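You operate a simulated robot arm through the tools that you are given. There is no shell and no other tool. Be economical: measure what you need, move in short steps, check, and stop when the job is done.

You run a simulated robot arm. Do the job below in one go: nothing can be reset, and whatever is moved stays where it is left.

## Task
Put the hand wash soap bottle on top of the blue pack of dotted cards.
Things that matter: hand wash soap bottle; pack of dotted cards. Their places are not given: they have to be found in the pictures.

Only the result counts: the job must be done as asked and must still hold three seconds after the hand-in. Knocking over, shifting, dropping, spilling or breaking anything else fails it.

## Robot
A 6-joint arm with a two-finger parallel gripper, fixed in place. Base frame: the origin is at the foot of the arm, x ahead of it, y to its left, z up; the work surface is at about z = 0. Units: mm, degrees, N and s.
With the tool pointing down near the work surface it reaches from about 160 to 420 mm from the base axis. Its first joint turns from -66.0 to 66.0 degrees. Payload 1.57 kg.
The tool frame sits at the grasp point between the pads (the TCP): z along the fingers, y along the line on which they close. The tips reach 30 mm beyond it. Largest opening 80 mm; finger width 17, thickness 12; the body of the gripper, 40 by 82 mm, starts 80 mm behind the TCP.
Orientation is that of the tool frame in the base frame, as a unit quaternion [x, y, z, w]. With the fingers straight down and closing along the base's y, the tool's x points along the base's -x, its y along +y and its z along -z.

## Interface
- The arm moves only by the tool apply_moves. Its argument "series" is a list of rows, each a list of 3 entries, a list of its own where there are three numbers: the shift along the base's x, y, z in cm, then the turn about the base's z in degrees, then the closure in counts, from 0 (fully open) to 255 (shut). In form: [[[x, y, z], spin, grip], ...]. A call has 1 to 8 rows; each row shifts and turns the commanded pose from where the row before left it. Rows are played at 5 a second. More than 50 mm and 8.6 degrees between two rows, or a gripper value outside its range, and nothing of the call is played. Where a pose cannot be reached the arm comes as near as it can. A force on the tool above 40 N (or 10 N above the force at the start of the call, whichever is more), or a blocked arm, ends the call early, and 0.2 s more pass. Each finger travels about 153 mm/s and halts on what it meets, pressing with about 23 N; the grip force reading is that of the motor and also rises with nothing between the fingers. The clock runs only during rows and for 0.2 s after the last one: add rows that do not move to give the fingers time. The reply holds the time, the measured pose of the TCP, the force on the tool along the base axes, the opening and the grip force, in the units named above and with some noise, and new pictures: "show" is both (left out), scene, wrist or none.
- Cameras (640 x 400 px; columns grow to the right, rows downward): "scene" is fixed at [30, -311.5, 440.3]; the picture's right is [0.96, -0.29, 0.00], its down [-0.12, -0.39, -0.91] and it looks along [0.26, 0.88, -0.40] (base axes); focal length 316 px, centre (320, 200). "wrist" rides on the gripper at [-32, 0, -78] in the tool frame; the picture's right is [0.00, -1.00, 0.00], its down [0.97, 0.00, -0.24] and it looks along [0.24, 0.00, 0.97] (tool axes); focal length 218 px, centre (320, 200).
- measure_at(camera, pixels): for up to 12 pixels [column, row] of the newest picture of that camera ("zoom" is the newest enlarged one), the place [x, y, z] in the base frame of the surface seen there, good to about 2 mm. The clock stands still meanwhile.
- enlarge(camera, box): a new picture of the part [left, top, right, bottom] of that camera's present view, enlarged. The clock stands still meanwhile.
- finish_job(): hands the job in; it is judged then, once.

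Keep the steps short. Do not move on a guess: measure, check each grasp and each placing, and mend mistakes. In all there are 60 turns and 120 pictures (those below and enlarged ones count). Leave the gripper open and the arm clear of the work at the hand-in unless told otherwise, and finish with a single line.

The tools are called by a JSON object that holds its "name" and its "arguments". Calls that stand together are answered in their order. apply_moves: Moves the arm, as the interface text tells. Its arguments: {"type":"object","properties":{"series":{"type":"array","items":{"type":"array"}},"show":{"type":"string","enum":["both","scene","wrist","none"]}},"required":["series"]} The other tools are called the same way: measure_at (camera, pixels) gives the place of the surface under pixels of a picture; enlarge (camera, box) takes an enlarged picture of a part of a camera's view; finish_job () hands the job in.

At the start:

```text
time: 0.0
position: [191.4, 126.0, 265.0]
tool_rot: [0.0, 1.0, -0.001, 0.0]
wrist_force: [-0.8, -0.1, -1.5]
width: 79.8
grip_force: 0.1
```

scene: 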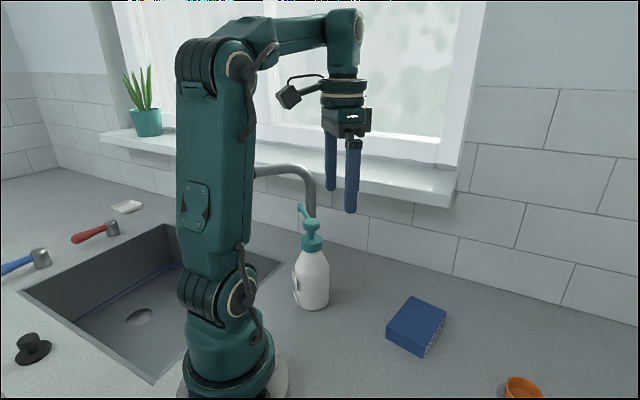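
wrist: 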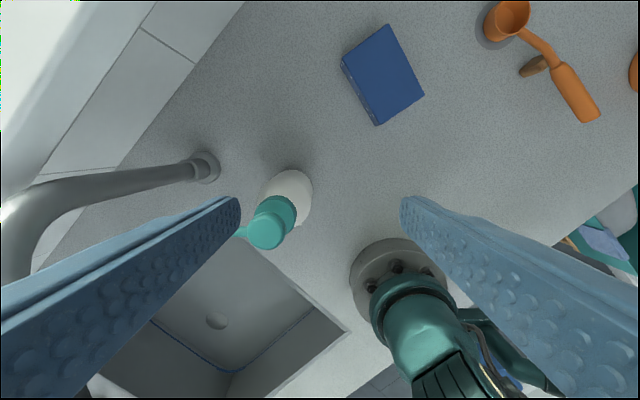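

The scene shows the white soap bottle with a teal pump near (312,275) and the blue pack near (416,326). I'll enlarge and measure both.

{"name": "enlarge", "arguments": {"camera": "scene", "box": [260, 190, 460, 370]}}

{"name": "measure_at", "arguments": {"camera": "scene", "pixels": [[311, 222], [312, 240], [313, 255], [313, 275], [313, 300], [297, 285], [327, 285], [301, 208], [412, 298], [445, 311], [387, 336], [423, 344]]}}

{"name": "measure_at", "arguments": {"camera": "wrist", "pixels": [[268, 230], [283, 205], [295, 185], [310, 190], [242, 231], [342, 63], [388, 27], [422, 92], [377, 123], [383, 75], [345, 72], [200, 168]]}}

```text
2.22 times, centred on (360, 280) of scene
```

zoom: 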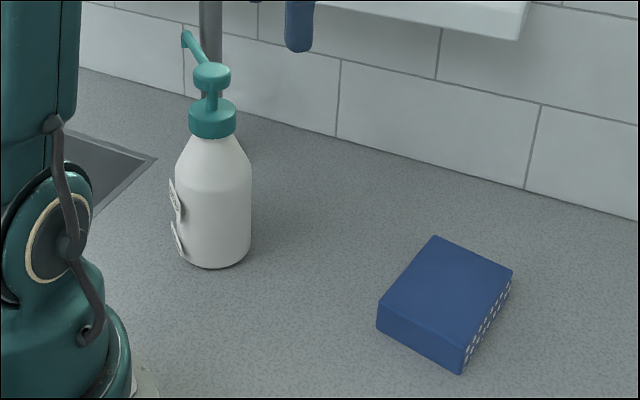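

```text
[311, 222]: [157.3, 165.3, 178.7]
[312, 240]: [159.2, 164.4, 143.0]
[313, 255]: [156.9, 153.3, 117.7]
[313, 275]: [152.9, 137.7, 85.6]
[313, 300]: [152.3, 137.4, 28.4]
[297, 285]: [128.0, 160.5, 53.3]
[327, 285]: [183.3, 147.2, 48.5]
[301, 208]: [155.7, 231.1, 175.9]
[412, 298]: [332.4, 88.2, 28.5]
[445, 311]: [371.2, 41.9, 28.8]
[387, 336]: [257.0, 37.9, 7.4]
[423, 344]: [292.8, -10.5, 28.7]
```

```text
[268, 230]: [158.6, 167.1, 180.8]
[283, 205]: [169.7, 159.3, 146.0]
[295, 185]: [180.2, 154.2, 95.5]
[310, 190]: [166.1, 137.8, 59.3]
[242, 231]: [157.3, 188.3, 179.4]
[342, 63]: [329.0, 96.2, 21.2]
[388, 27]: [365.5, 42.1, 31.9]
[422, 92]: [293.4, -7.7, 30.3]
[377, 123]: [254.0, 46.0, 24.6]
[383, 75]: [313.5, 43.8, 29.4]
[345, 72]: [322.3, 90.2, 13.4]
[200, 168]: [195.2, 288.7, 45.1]
```

The pack's top is centred near (313, 41) at z≈29, and the bottle's axis is near (158, 167). I plan to grip the teal cap with the fingers closing at right angles to the nozzle, so next I measure the cap, head and nozzle.

{"name": "measure_at", "arguments": {"camera": "zoom", "pixels": [[186, 40], [197, 55], [213, 70], [211, 82], [192, 118], [212, 122], [233, 118], [212, 134], [212, 145], [180, 165], [212, 180], [247, 170]]}}

{"name": "enlarge", "arguments": {"camera": "wrist", "box": [200, 140, 360, 260]}}

```text
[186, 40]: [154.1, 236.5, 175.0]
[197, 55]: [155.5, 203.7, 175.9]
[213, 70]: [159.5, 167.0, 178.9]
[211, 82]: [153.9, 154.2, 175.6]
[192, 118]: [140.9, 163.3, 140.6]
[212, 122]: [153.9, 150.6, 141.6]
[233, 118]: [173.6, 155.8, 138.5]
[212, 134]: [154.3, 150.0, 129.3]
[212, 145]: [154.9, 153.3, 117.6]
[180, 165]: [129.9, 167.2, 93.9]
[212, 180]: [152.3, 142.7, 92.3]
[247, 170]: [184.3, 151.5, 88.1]
```

```text
3.33 times, centred on (280, 200) of wrist
```

zoom: 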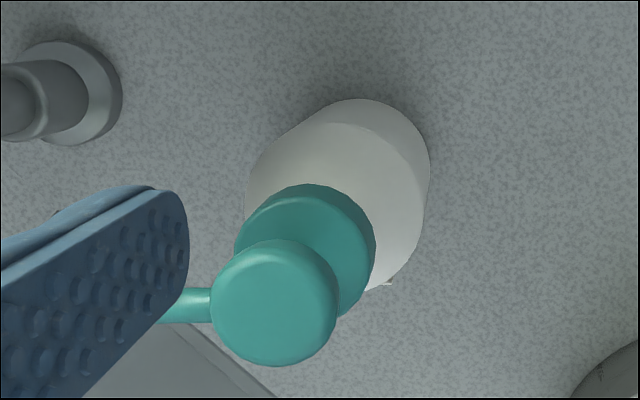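

The nozzle points along +y up to y≈236, and the cap spans z≈121–143 with its axis near (158,167). I'll turn the gripper 90° in the air so it closes along x.

{"name": "apply_moves", "arguments": {"series": [[[0, 0, 0], -8.2, 0], [[0, 0, 0], -8.2, 0], [[0, 0, 0], -8.2, 0], [[0, 0, 0], -8.2, 0], [[0, 0, 0], -8.2, 0], [[0, 0, 0], -8.2, 0], [[0, 0, 0], -8.2, 0], [[0, 0, 0], -8.2, 0]], "show": "scene"}}

```text
time: 1.8
position: [191.0, 126.5, 263.9]
tool_rot: [0.543, 0.84, 0.0, -0.001]
wrist_force: [0.1, -0.1, -0.7]
width: 79.9
grip_force: 0.2
```

scene: 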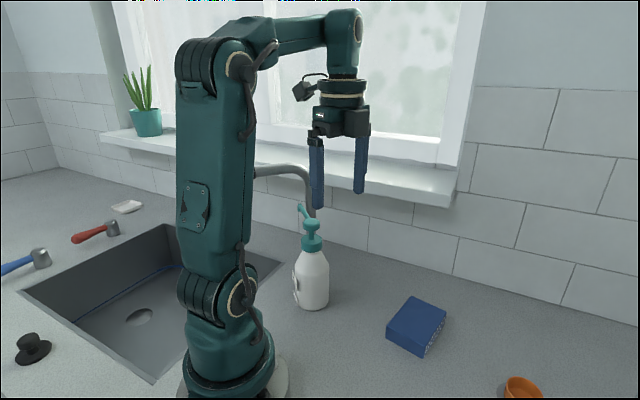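

The turn works. I'll finish it and move over the bottle's axis, still high.

{"name": "apply_moves", "arguments": {"series": [[[-1.1, 1.35, 0], -8.1, 0], [[-1.1, 1.35, 0], -8.1, 0], [[-1.1, 1.35, 0], -8.1, 0], [[0, 0, 0], 0, 0]]}}

```text
time: 2.8
position: [157.9, 167.0, 263.5]
tool_rot: [0.707, 0.707, -0.001, 0.001]
wrist_force: [0.4, 0.7, 0.4]
width: 80.1
grip_force: 0.0
```

scene: 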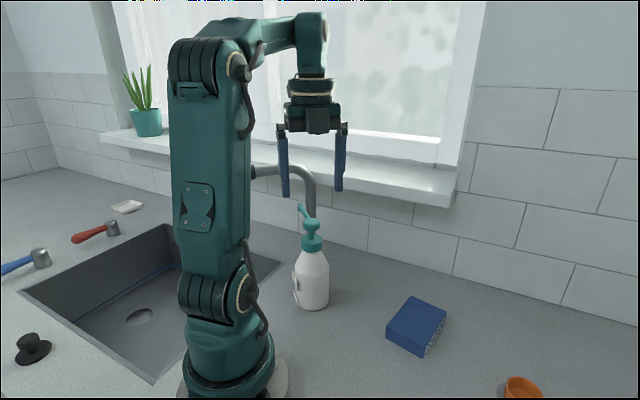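
wrist: 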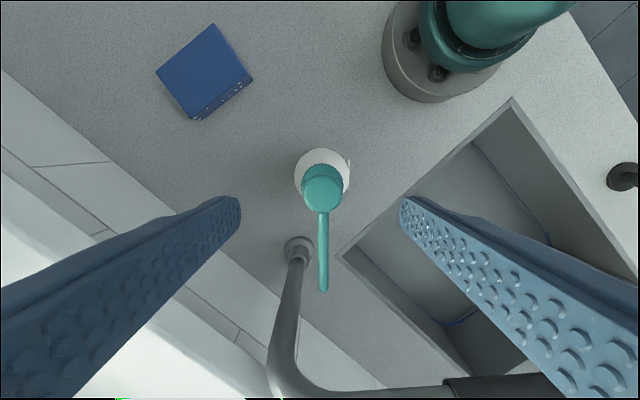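

The bottle is in line below the fingers, with the nozzle pointing straight along +y. I'll check the axis and how close the faucet is before I go down.

{"name": "measure_at", "arguments": {"camera": "wrist", "pixels": [[303, 187], [341, 187], [322, 187], [322, 167], [297, 175], [348, 175], [323, 288], [295, 370], [420, 395], [325, 395], [320, 152]]}}

```text
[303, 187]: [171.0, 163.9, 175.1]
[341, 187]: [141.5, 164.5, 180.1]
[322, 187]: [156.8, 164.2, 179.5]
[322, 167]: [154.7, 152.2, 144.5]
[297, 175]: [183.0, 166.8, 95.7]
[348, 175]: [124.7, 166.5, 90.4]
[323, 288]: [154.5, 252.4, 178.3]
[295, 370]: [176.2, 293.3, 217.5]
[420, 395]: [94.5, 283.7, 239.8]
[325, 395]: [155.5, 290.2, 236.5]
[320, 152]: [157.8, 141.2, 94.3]
```

The axis is at x≈156, y≈167, and the faucet is over 100 mm away. I'll go down to z≈150, so the tips end at about 120, level with the cap.

{"name": "apply_moves", "arguments": {"series": [[[-0.15, 0, -2.5], 0, 0], [[0, 0, -2.5], 0, 0], [[0, 0, -2.5], 0, 0], [[0, 0, -2.0], 0, 0], [[0, 0, -1.8], 0, 0], [[0, 0, 0], 0, 0]]}}

```text
time: 4.2
position: [157.8, 167.0, 151.6]
tool_rot: [0.707, 0.707, -0.001, 0.001]
wrist_force: [0.2, -0.4, -0.6]
width: 80.2
grip_force: 0.1
```

scene: 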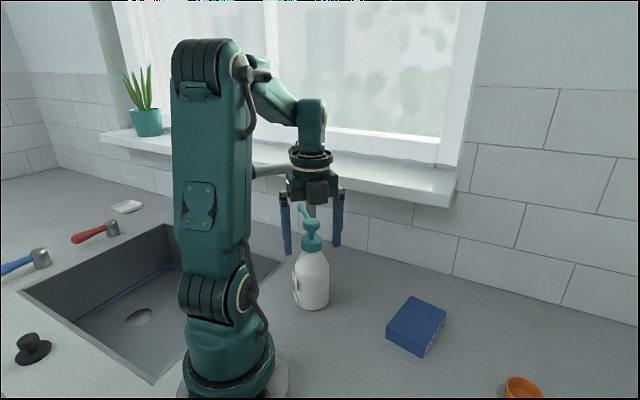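
wrist: 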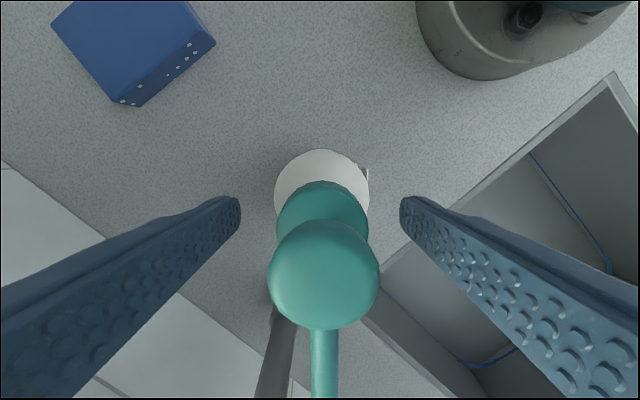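

The head sits at column 324, so the gripper is about 2 mm too far in +x. I'll correct that and then close slowly, which keeps the bottle from being pushed.

{"name": "apply_moves", "arguments": {"series": [[[-0.15, 0, 0], 0, 40], [[0, 0, 0], 0, 80], [[0, 0, 0], 0, 110], [[0, 0, 0], 0, 125], [[0, 0, 0], 0, 140], [[0, 0, 0], 0, 170], [[0, 0, 0], 0, 255], [[0, 0, 0], 0, 255]]}}

{"name": "enlarge", "arguments": {"camera": "scene", "box": [260, 190, 380, 320]}}

```text
time: 6.0
position: [155.7, 165.9, 152.4]
tool_rot: [0.706, 0.709, 0.0, 0.001]
wrist_force: [0.5, -0.1, -0.1]
width: 39.0
grip_force: 23.1
```

scene: 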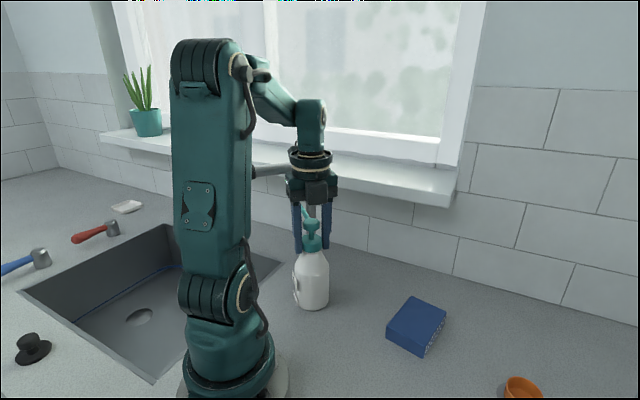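
wrist: 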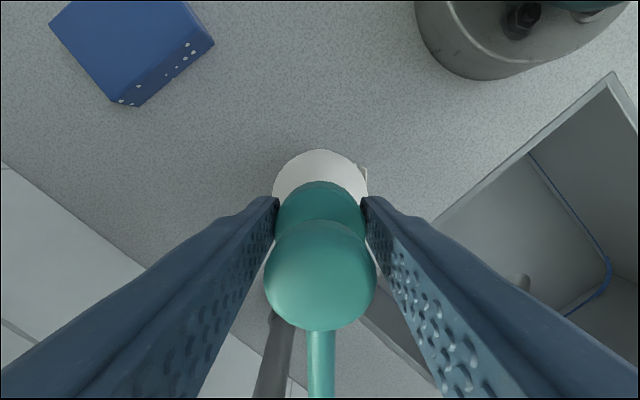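

```text
3.08 times, centred on (320, 255) of scene
```

zoom: 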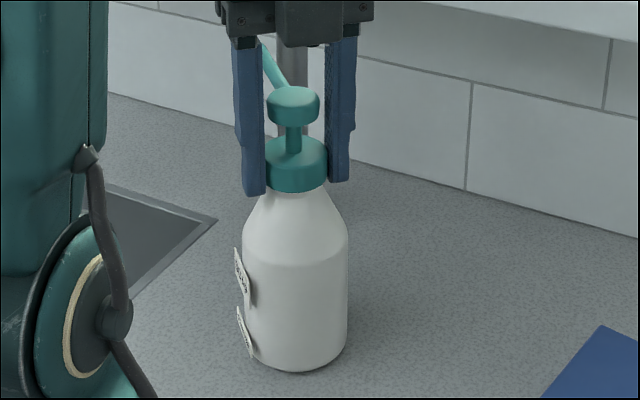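

The fingers hold the cap at 39 mm opening and 23 N, and the bottle stands upright. I'll make a small test lift.

{"name": "apply_moves", "arguments": {"series": [[[0, 0, 0.5], 0, 255], [[0, 0, 1.0], 0, 255], [[0, 0, 1.5], 0, 255], [[0, 0, 0], 0, 255]]}}

{"name": "enlarge", "arguments": {"camera": "scene", "box": [260, 170, 380, 320]}}

```text
time: 7.0
position: [154.5, 164.9, 181.0]
tool_rot: [0.707, 0.707, 0.0, 0.0]
wrist_force: [-0.1, -0.4, -2.2]
width: 39.1
grip_force: 22.7
```

scene: 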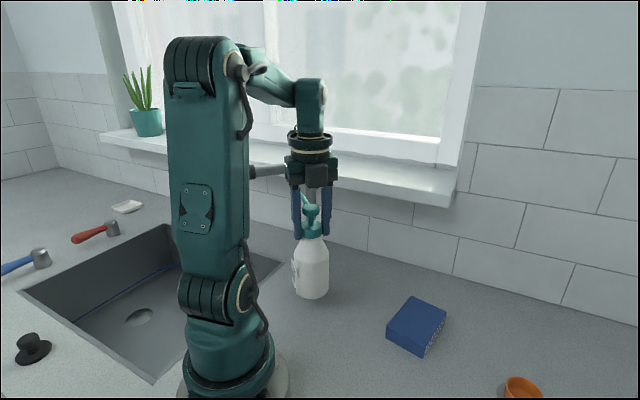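
wrist: 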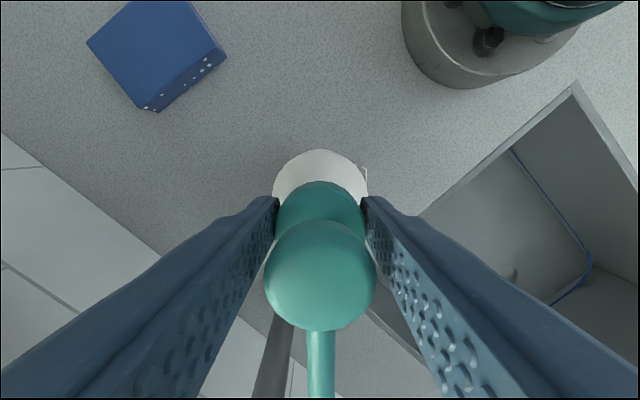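

```text
2.67 times, centred on (320, 245) of scene
```

zoom: 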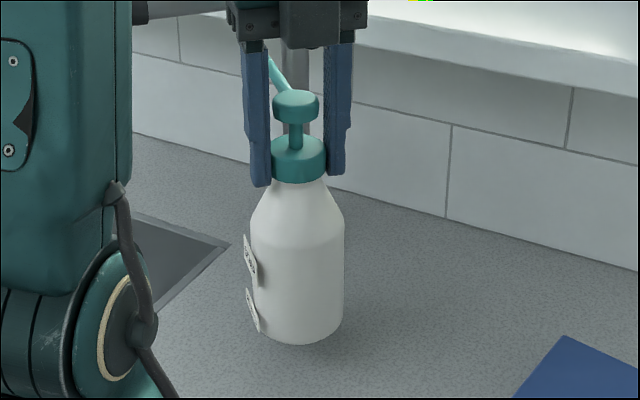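

The bottle is lifted cleanly and hangs upright with a firm grip. I'll raise it to about z=213 and then carry it toward the pack centre (313, 41) in small steps.

{"name": "apply_moves", "arguments": {"series": [[[0, 0, 1.6], 0, 255], [[0, 0, 1.6], 0, 255], [[1.3, -1.0, 0], 0, 255], [[1.6, -1.25, 0], 0, 255], [[1.6, -1.25, 0], 0, 255], [[1.6, -1.25, 0], 0, 255], [[1.6, -1.25, 0], 0, 255], [[1.3, -1.0, 0], 0, 255]], "show": "scene"}}

{"name": "apply_moves", "arguments": {"series": [[[1.3, -1.0, 0], 0, 255], [[1.5, -1.2, 0], 0, 255], [[1.5, -1.2, 0], 0, 255], [[1.4, -1.1, 0], 0, 255], [[1.05, -0.9, 0], 0, 255], [[0, 0, 0], 0, 255], [[0, 0, 0], 0, 255]]}}

```text
time: 8.8
position: [247.3, 94.0, 212.8]
tool_rot: [0.706, 0.708, 0.0, 0.0]
wrist_force: [-0.2, -0.9, -2.6]
width: 39.5
grip_force: 23.2
```

scene: 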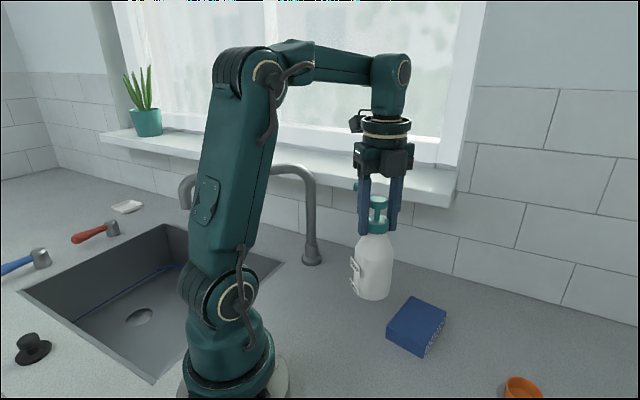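

```text
time: 10.4
position: [312.9, 42.5, 213.3]
tool_rot: [0.706, 0.708, 0.0, 0.0]
wrist_force: [0.2, 0.6, -2.8]
width: 39.4
grip_force: 23.7
```

scene: 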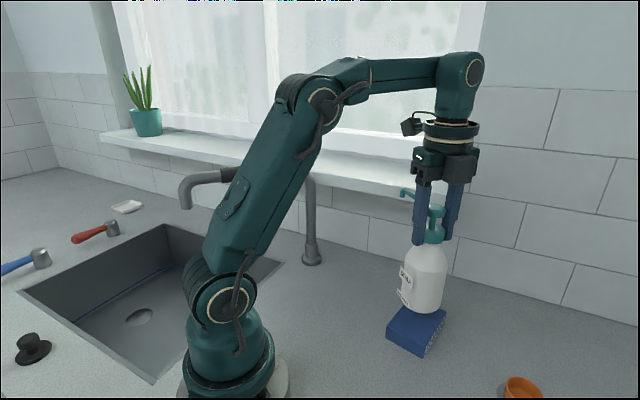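
wrist: 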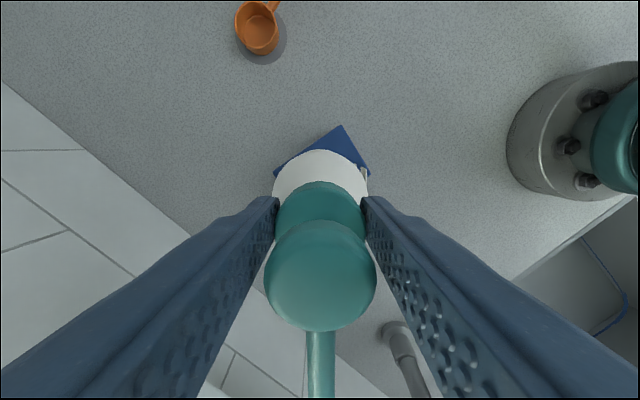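

The bottle is over the pack, with its base at about z=61. I'll go down 25 mm and then check.

{"name": "apply_moves", "arguments": {"series": [[[0, -0.1, -0.7], 0, 255], [[0, 0, -0.7], 0, 255], [[0, 0, -0.6], 0, 255], [[0, 0, -0.5], 0, 255], [[0, 0, 0], 0, 255]]}}

{"name": "enlarge", "arguments": {"camera": "scene", "box": [350, 200, 490, 370]}}

```text
time: 11.6
position: [314.4, 42.6, 189.5]
tool_rot: [0.706, 0.708, 0.001, 0.001]
wrist_force: [0.1, -0.6, -2.6]
width: 39.1
grip_force: 23.1
```

scene: 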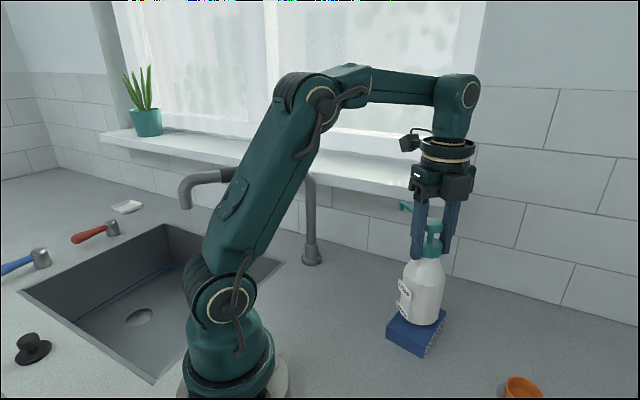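
wrist: 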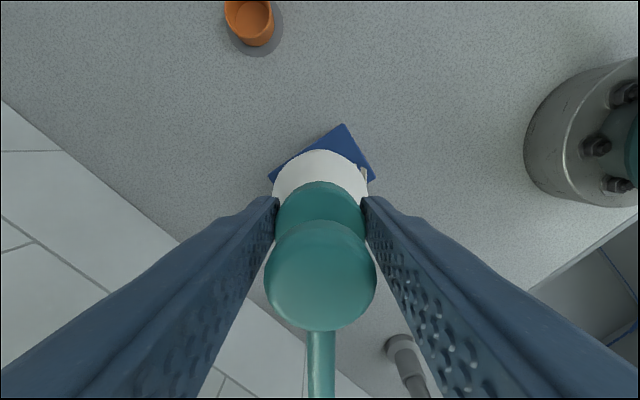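

```text
2.35 times, centred on (420, 285) of scene
```

zoom: 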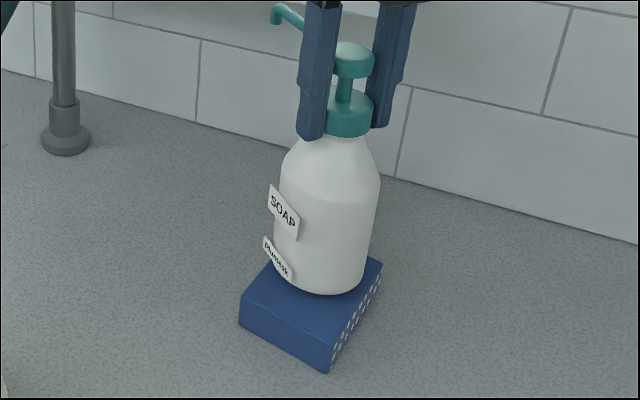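

I'll check the bottle's position against the pack by measuring both in this zoomed picture.

{"name": "measure_at", "arguments": {"camera": "zoom", "pixels": [[326, 288], [330, 200], [285, 270], [362, 275], [376, 200], [381, 265], [328, 346], [244, 294], [380, 262], [330, 345], [300, 320], [352, 50]]}}

{"name": "measure_at", "arguments": {"camera": "wrist", "pixels": [[343, 128], [273, 181], [372, 180], [320, 153], [278, 185], [366, 190], [320, 275], [267, 275], [374, 275]]}}

```text
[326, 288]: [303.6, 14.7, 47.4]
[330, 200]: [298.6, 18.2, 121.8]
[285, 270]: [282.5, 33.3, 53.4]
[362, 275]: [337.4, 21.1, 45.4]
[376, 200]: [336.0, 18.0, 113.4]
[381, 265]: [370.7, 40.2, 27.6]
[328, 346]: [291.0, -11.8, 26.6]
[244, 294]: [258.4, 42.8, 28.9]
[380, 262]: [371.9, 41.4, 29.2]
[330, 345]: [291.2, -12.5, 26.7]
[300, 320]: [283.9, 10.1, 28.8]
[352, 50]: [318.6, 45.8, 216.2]
```

```text
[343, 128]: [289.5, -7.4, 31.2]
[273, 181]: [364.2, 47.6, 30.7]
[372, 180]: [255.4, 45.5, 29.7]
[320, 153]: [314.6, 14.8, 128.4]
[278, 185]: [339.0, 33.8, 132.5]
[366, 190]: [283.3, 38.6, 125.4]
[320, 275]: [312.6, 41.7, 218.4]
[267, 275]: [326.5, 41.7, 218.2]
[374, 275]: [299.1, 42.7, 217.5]
```

The bottle is upright, with its axis at about (313, 43). The pack's centre is (313, 41), and the base is about 8 mm above it. I'll lower in fine steps and watch the force.

{"name": "apply_moves", "arguments": {"series": [[[0, -0.1, -0.2], 0, 255], [[0, 0, -0.2], 0, 255], [[0, 0, -0.15], 0, 255], [[0, 0, 0], 0, 255]], "show": "none"}}

```text
time: 12.6
position: [313.0, 40.8, 183.6]
tool_rot: [0.706, 0.708, 0.001, 0.0]
wrist_force: [0.2, -0.4, -2.2]
width: 39.4
grip_force: 22.9
```

The force is still just the bottle's weight (−2.2 N), so there is no contact yet. I'll continue in 1 mm steps.

{"name": "apply_moves", "arguments": {"series": [[[0, 0, -0.1], 0, 255], [[0, 0, -0.1], 0, 255], [[0, 0, 0], 0, 255]], "show": "none"}}

{"name": "enlarge", "arguments": {"camera": "scene", "box": [380, 280, 460, 360]}}

```text
time: 13.4
position: [313.1, 38.9, 181.5]
tool_rot: [0.707, 0.708, 0.0, 0.0]
wrist_force: [-2.2, 0.0, 9.7]
width: 39.1
grip_force: 22.8
```

```text
5.00 times, centred on (420, 320) of scene
```

zoom: 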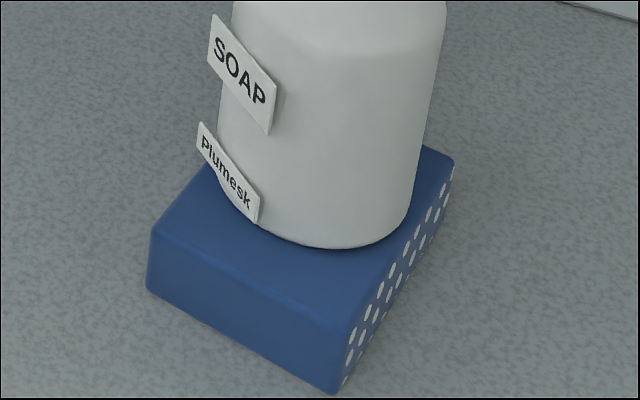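

The force changed to +9.7 N, so the base is resting on the pack, well centred. I'll ease off 0.5 mm, open the fingers, then check.

{"name": "apply_moves", "arguments": {"series": [[[0, 0, 0.05], 0, 255], [[0, 0, 0], 0, 140], [[0, 0, 0], 0, 110], [[0, 0, 0], 0, 60], [[0, 0, 0], 0, 0], [[0, 0, 0], 0, 0]]}}

```text
time: 14.8
position: [312.5, 39.4, 181.2]
tool_rot: [0.706, 0.708, 0.0, 0.0]
wrist_force: [0.8, -0.2, 0.3]
width: 80.0
grip_force: 0.1
```

scene: 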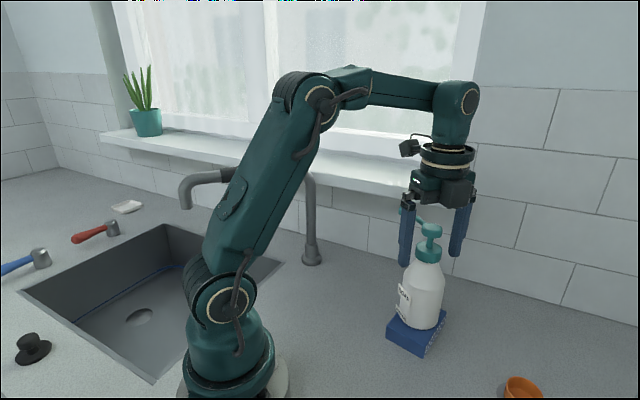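
wrist: 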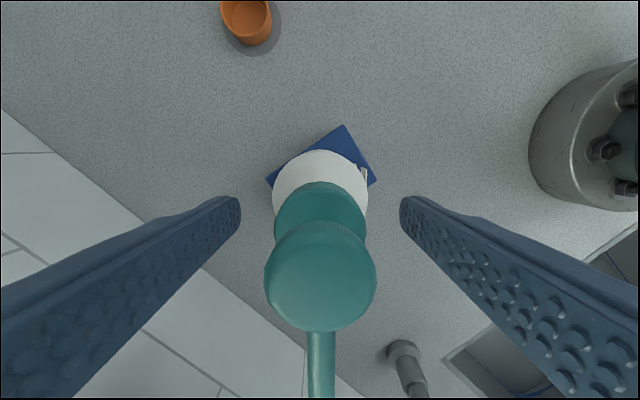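

The fingers are open and clear on both sides, and the bottle stands by itself. I'll rise straight up, above the pump head (about z=210).

{"name": "apply_moves", "arguments": {"series": [[[0, 0, 1.0], 0, 0], [[0, 0, 2.0], 0, 0], [[0, 0, 2.0], 0, 0], [[0, 0, 2.0], 0, 0], [[0, 0, 1.5], 0, 0], [[0, 0, 0], 0, 0]]}}

{"name": "enlarge", "arguments": {"camera": "scene", "box": [350, 200, 490, 370]}}

```text
time: 16.2
position: [313.6, 40.5, 266.0]
tool_rot: [0.707, 0.708, 0.001, -0.001]
wrist_force: [-0.1, 0.9, 0.4]
width: 79.8
grip_force: 0.1
```

scene: 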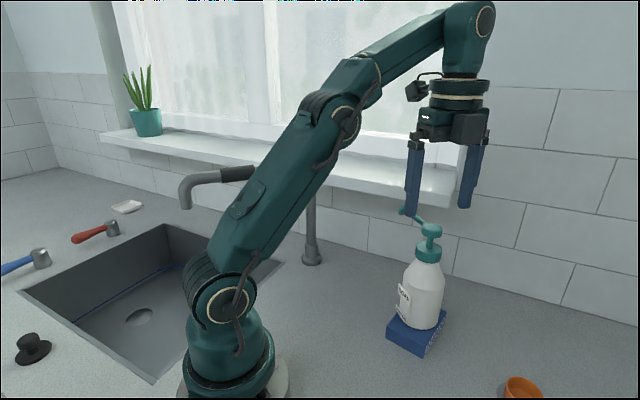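
wrist: 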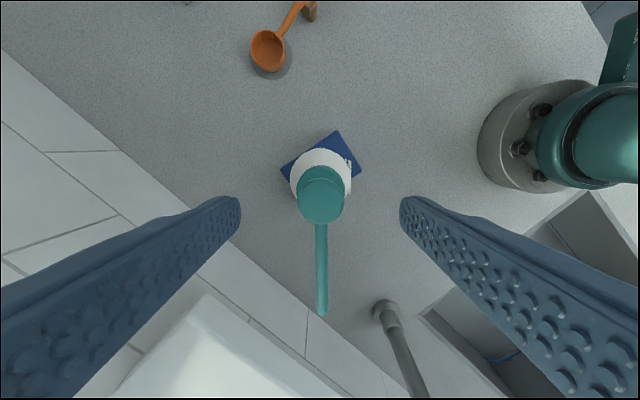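

```text
2.35 times, centred on (420, 285) of scene
```

zoom: 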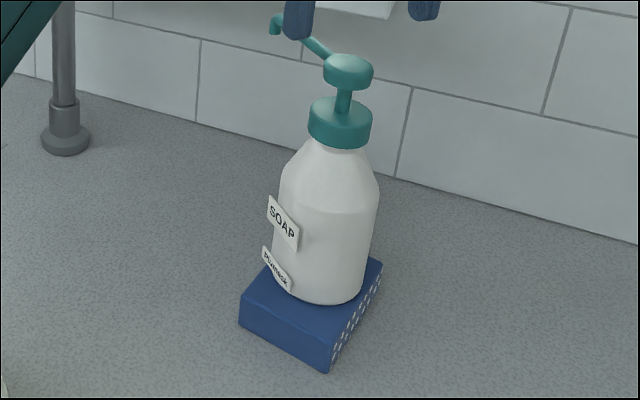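

The bottle stands upright and steady on the pack, the pack has not moved, and the gripper is open and well above it. I'll hand the job in.

{"name": "finish_job", "arguments": {}}

```text
The job is handed in.
```

The hand wash soap bottle is standing upright on top of the blue pack of dotted cards, and the gripper is open and clear above it.
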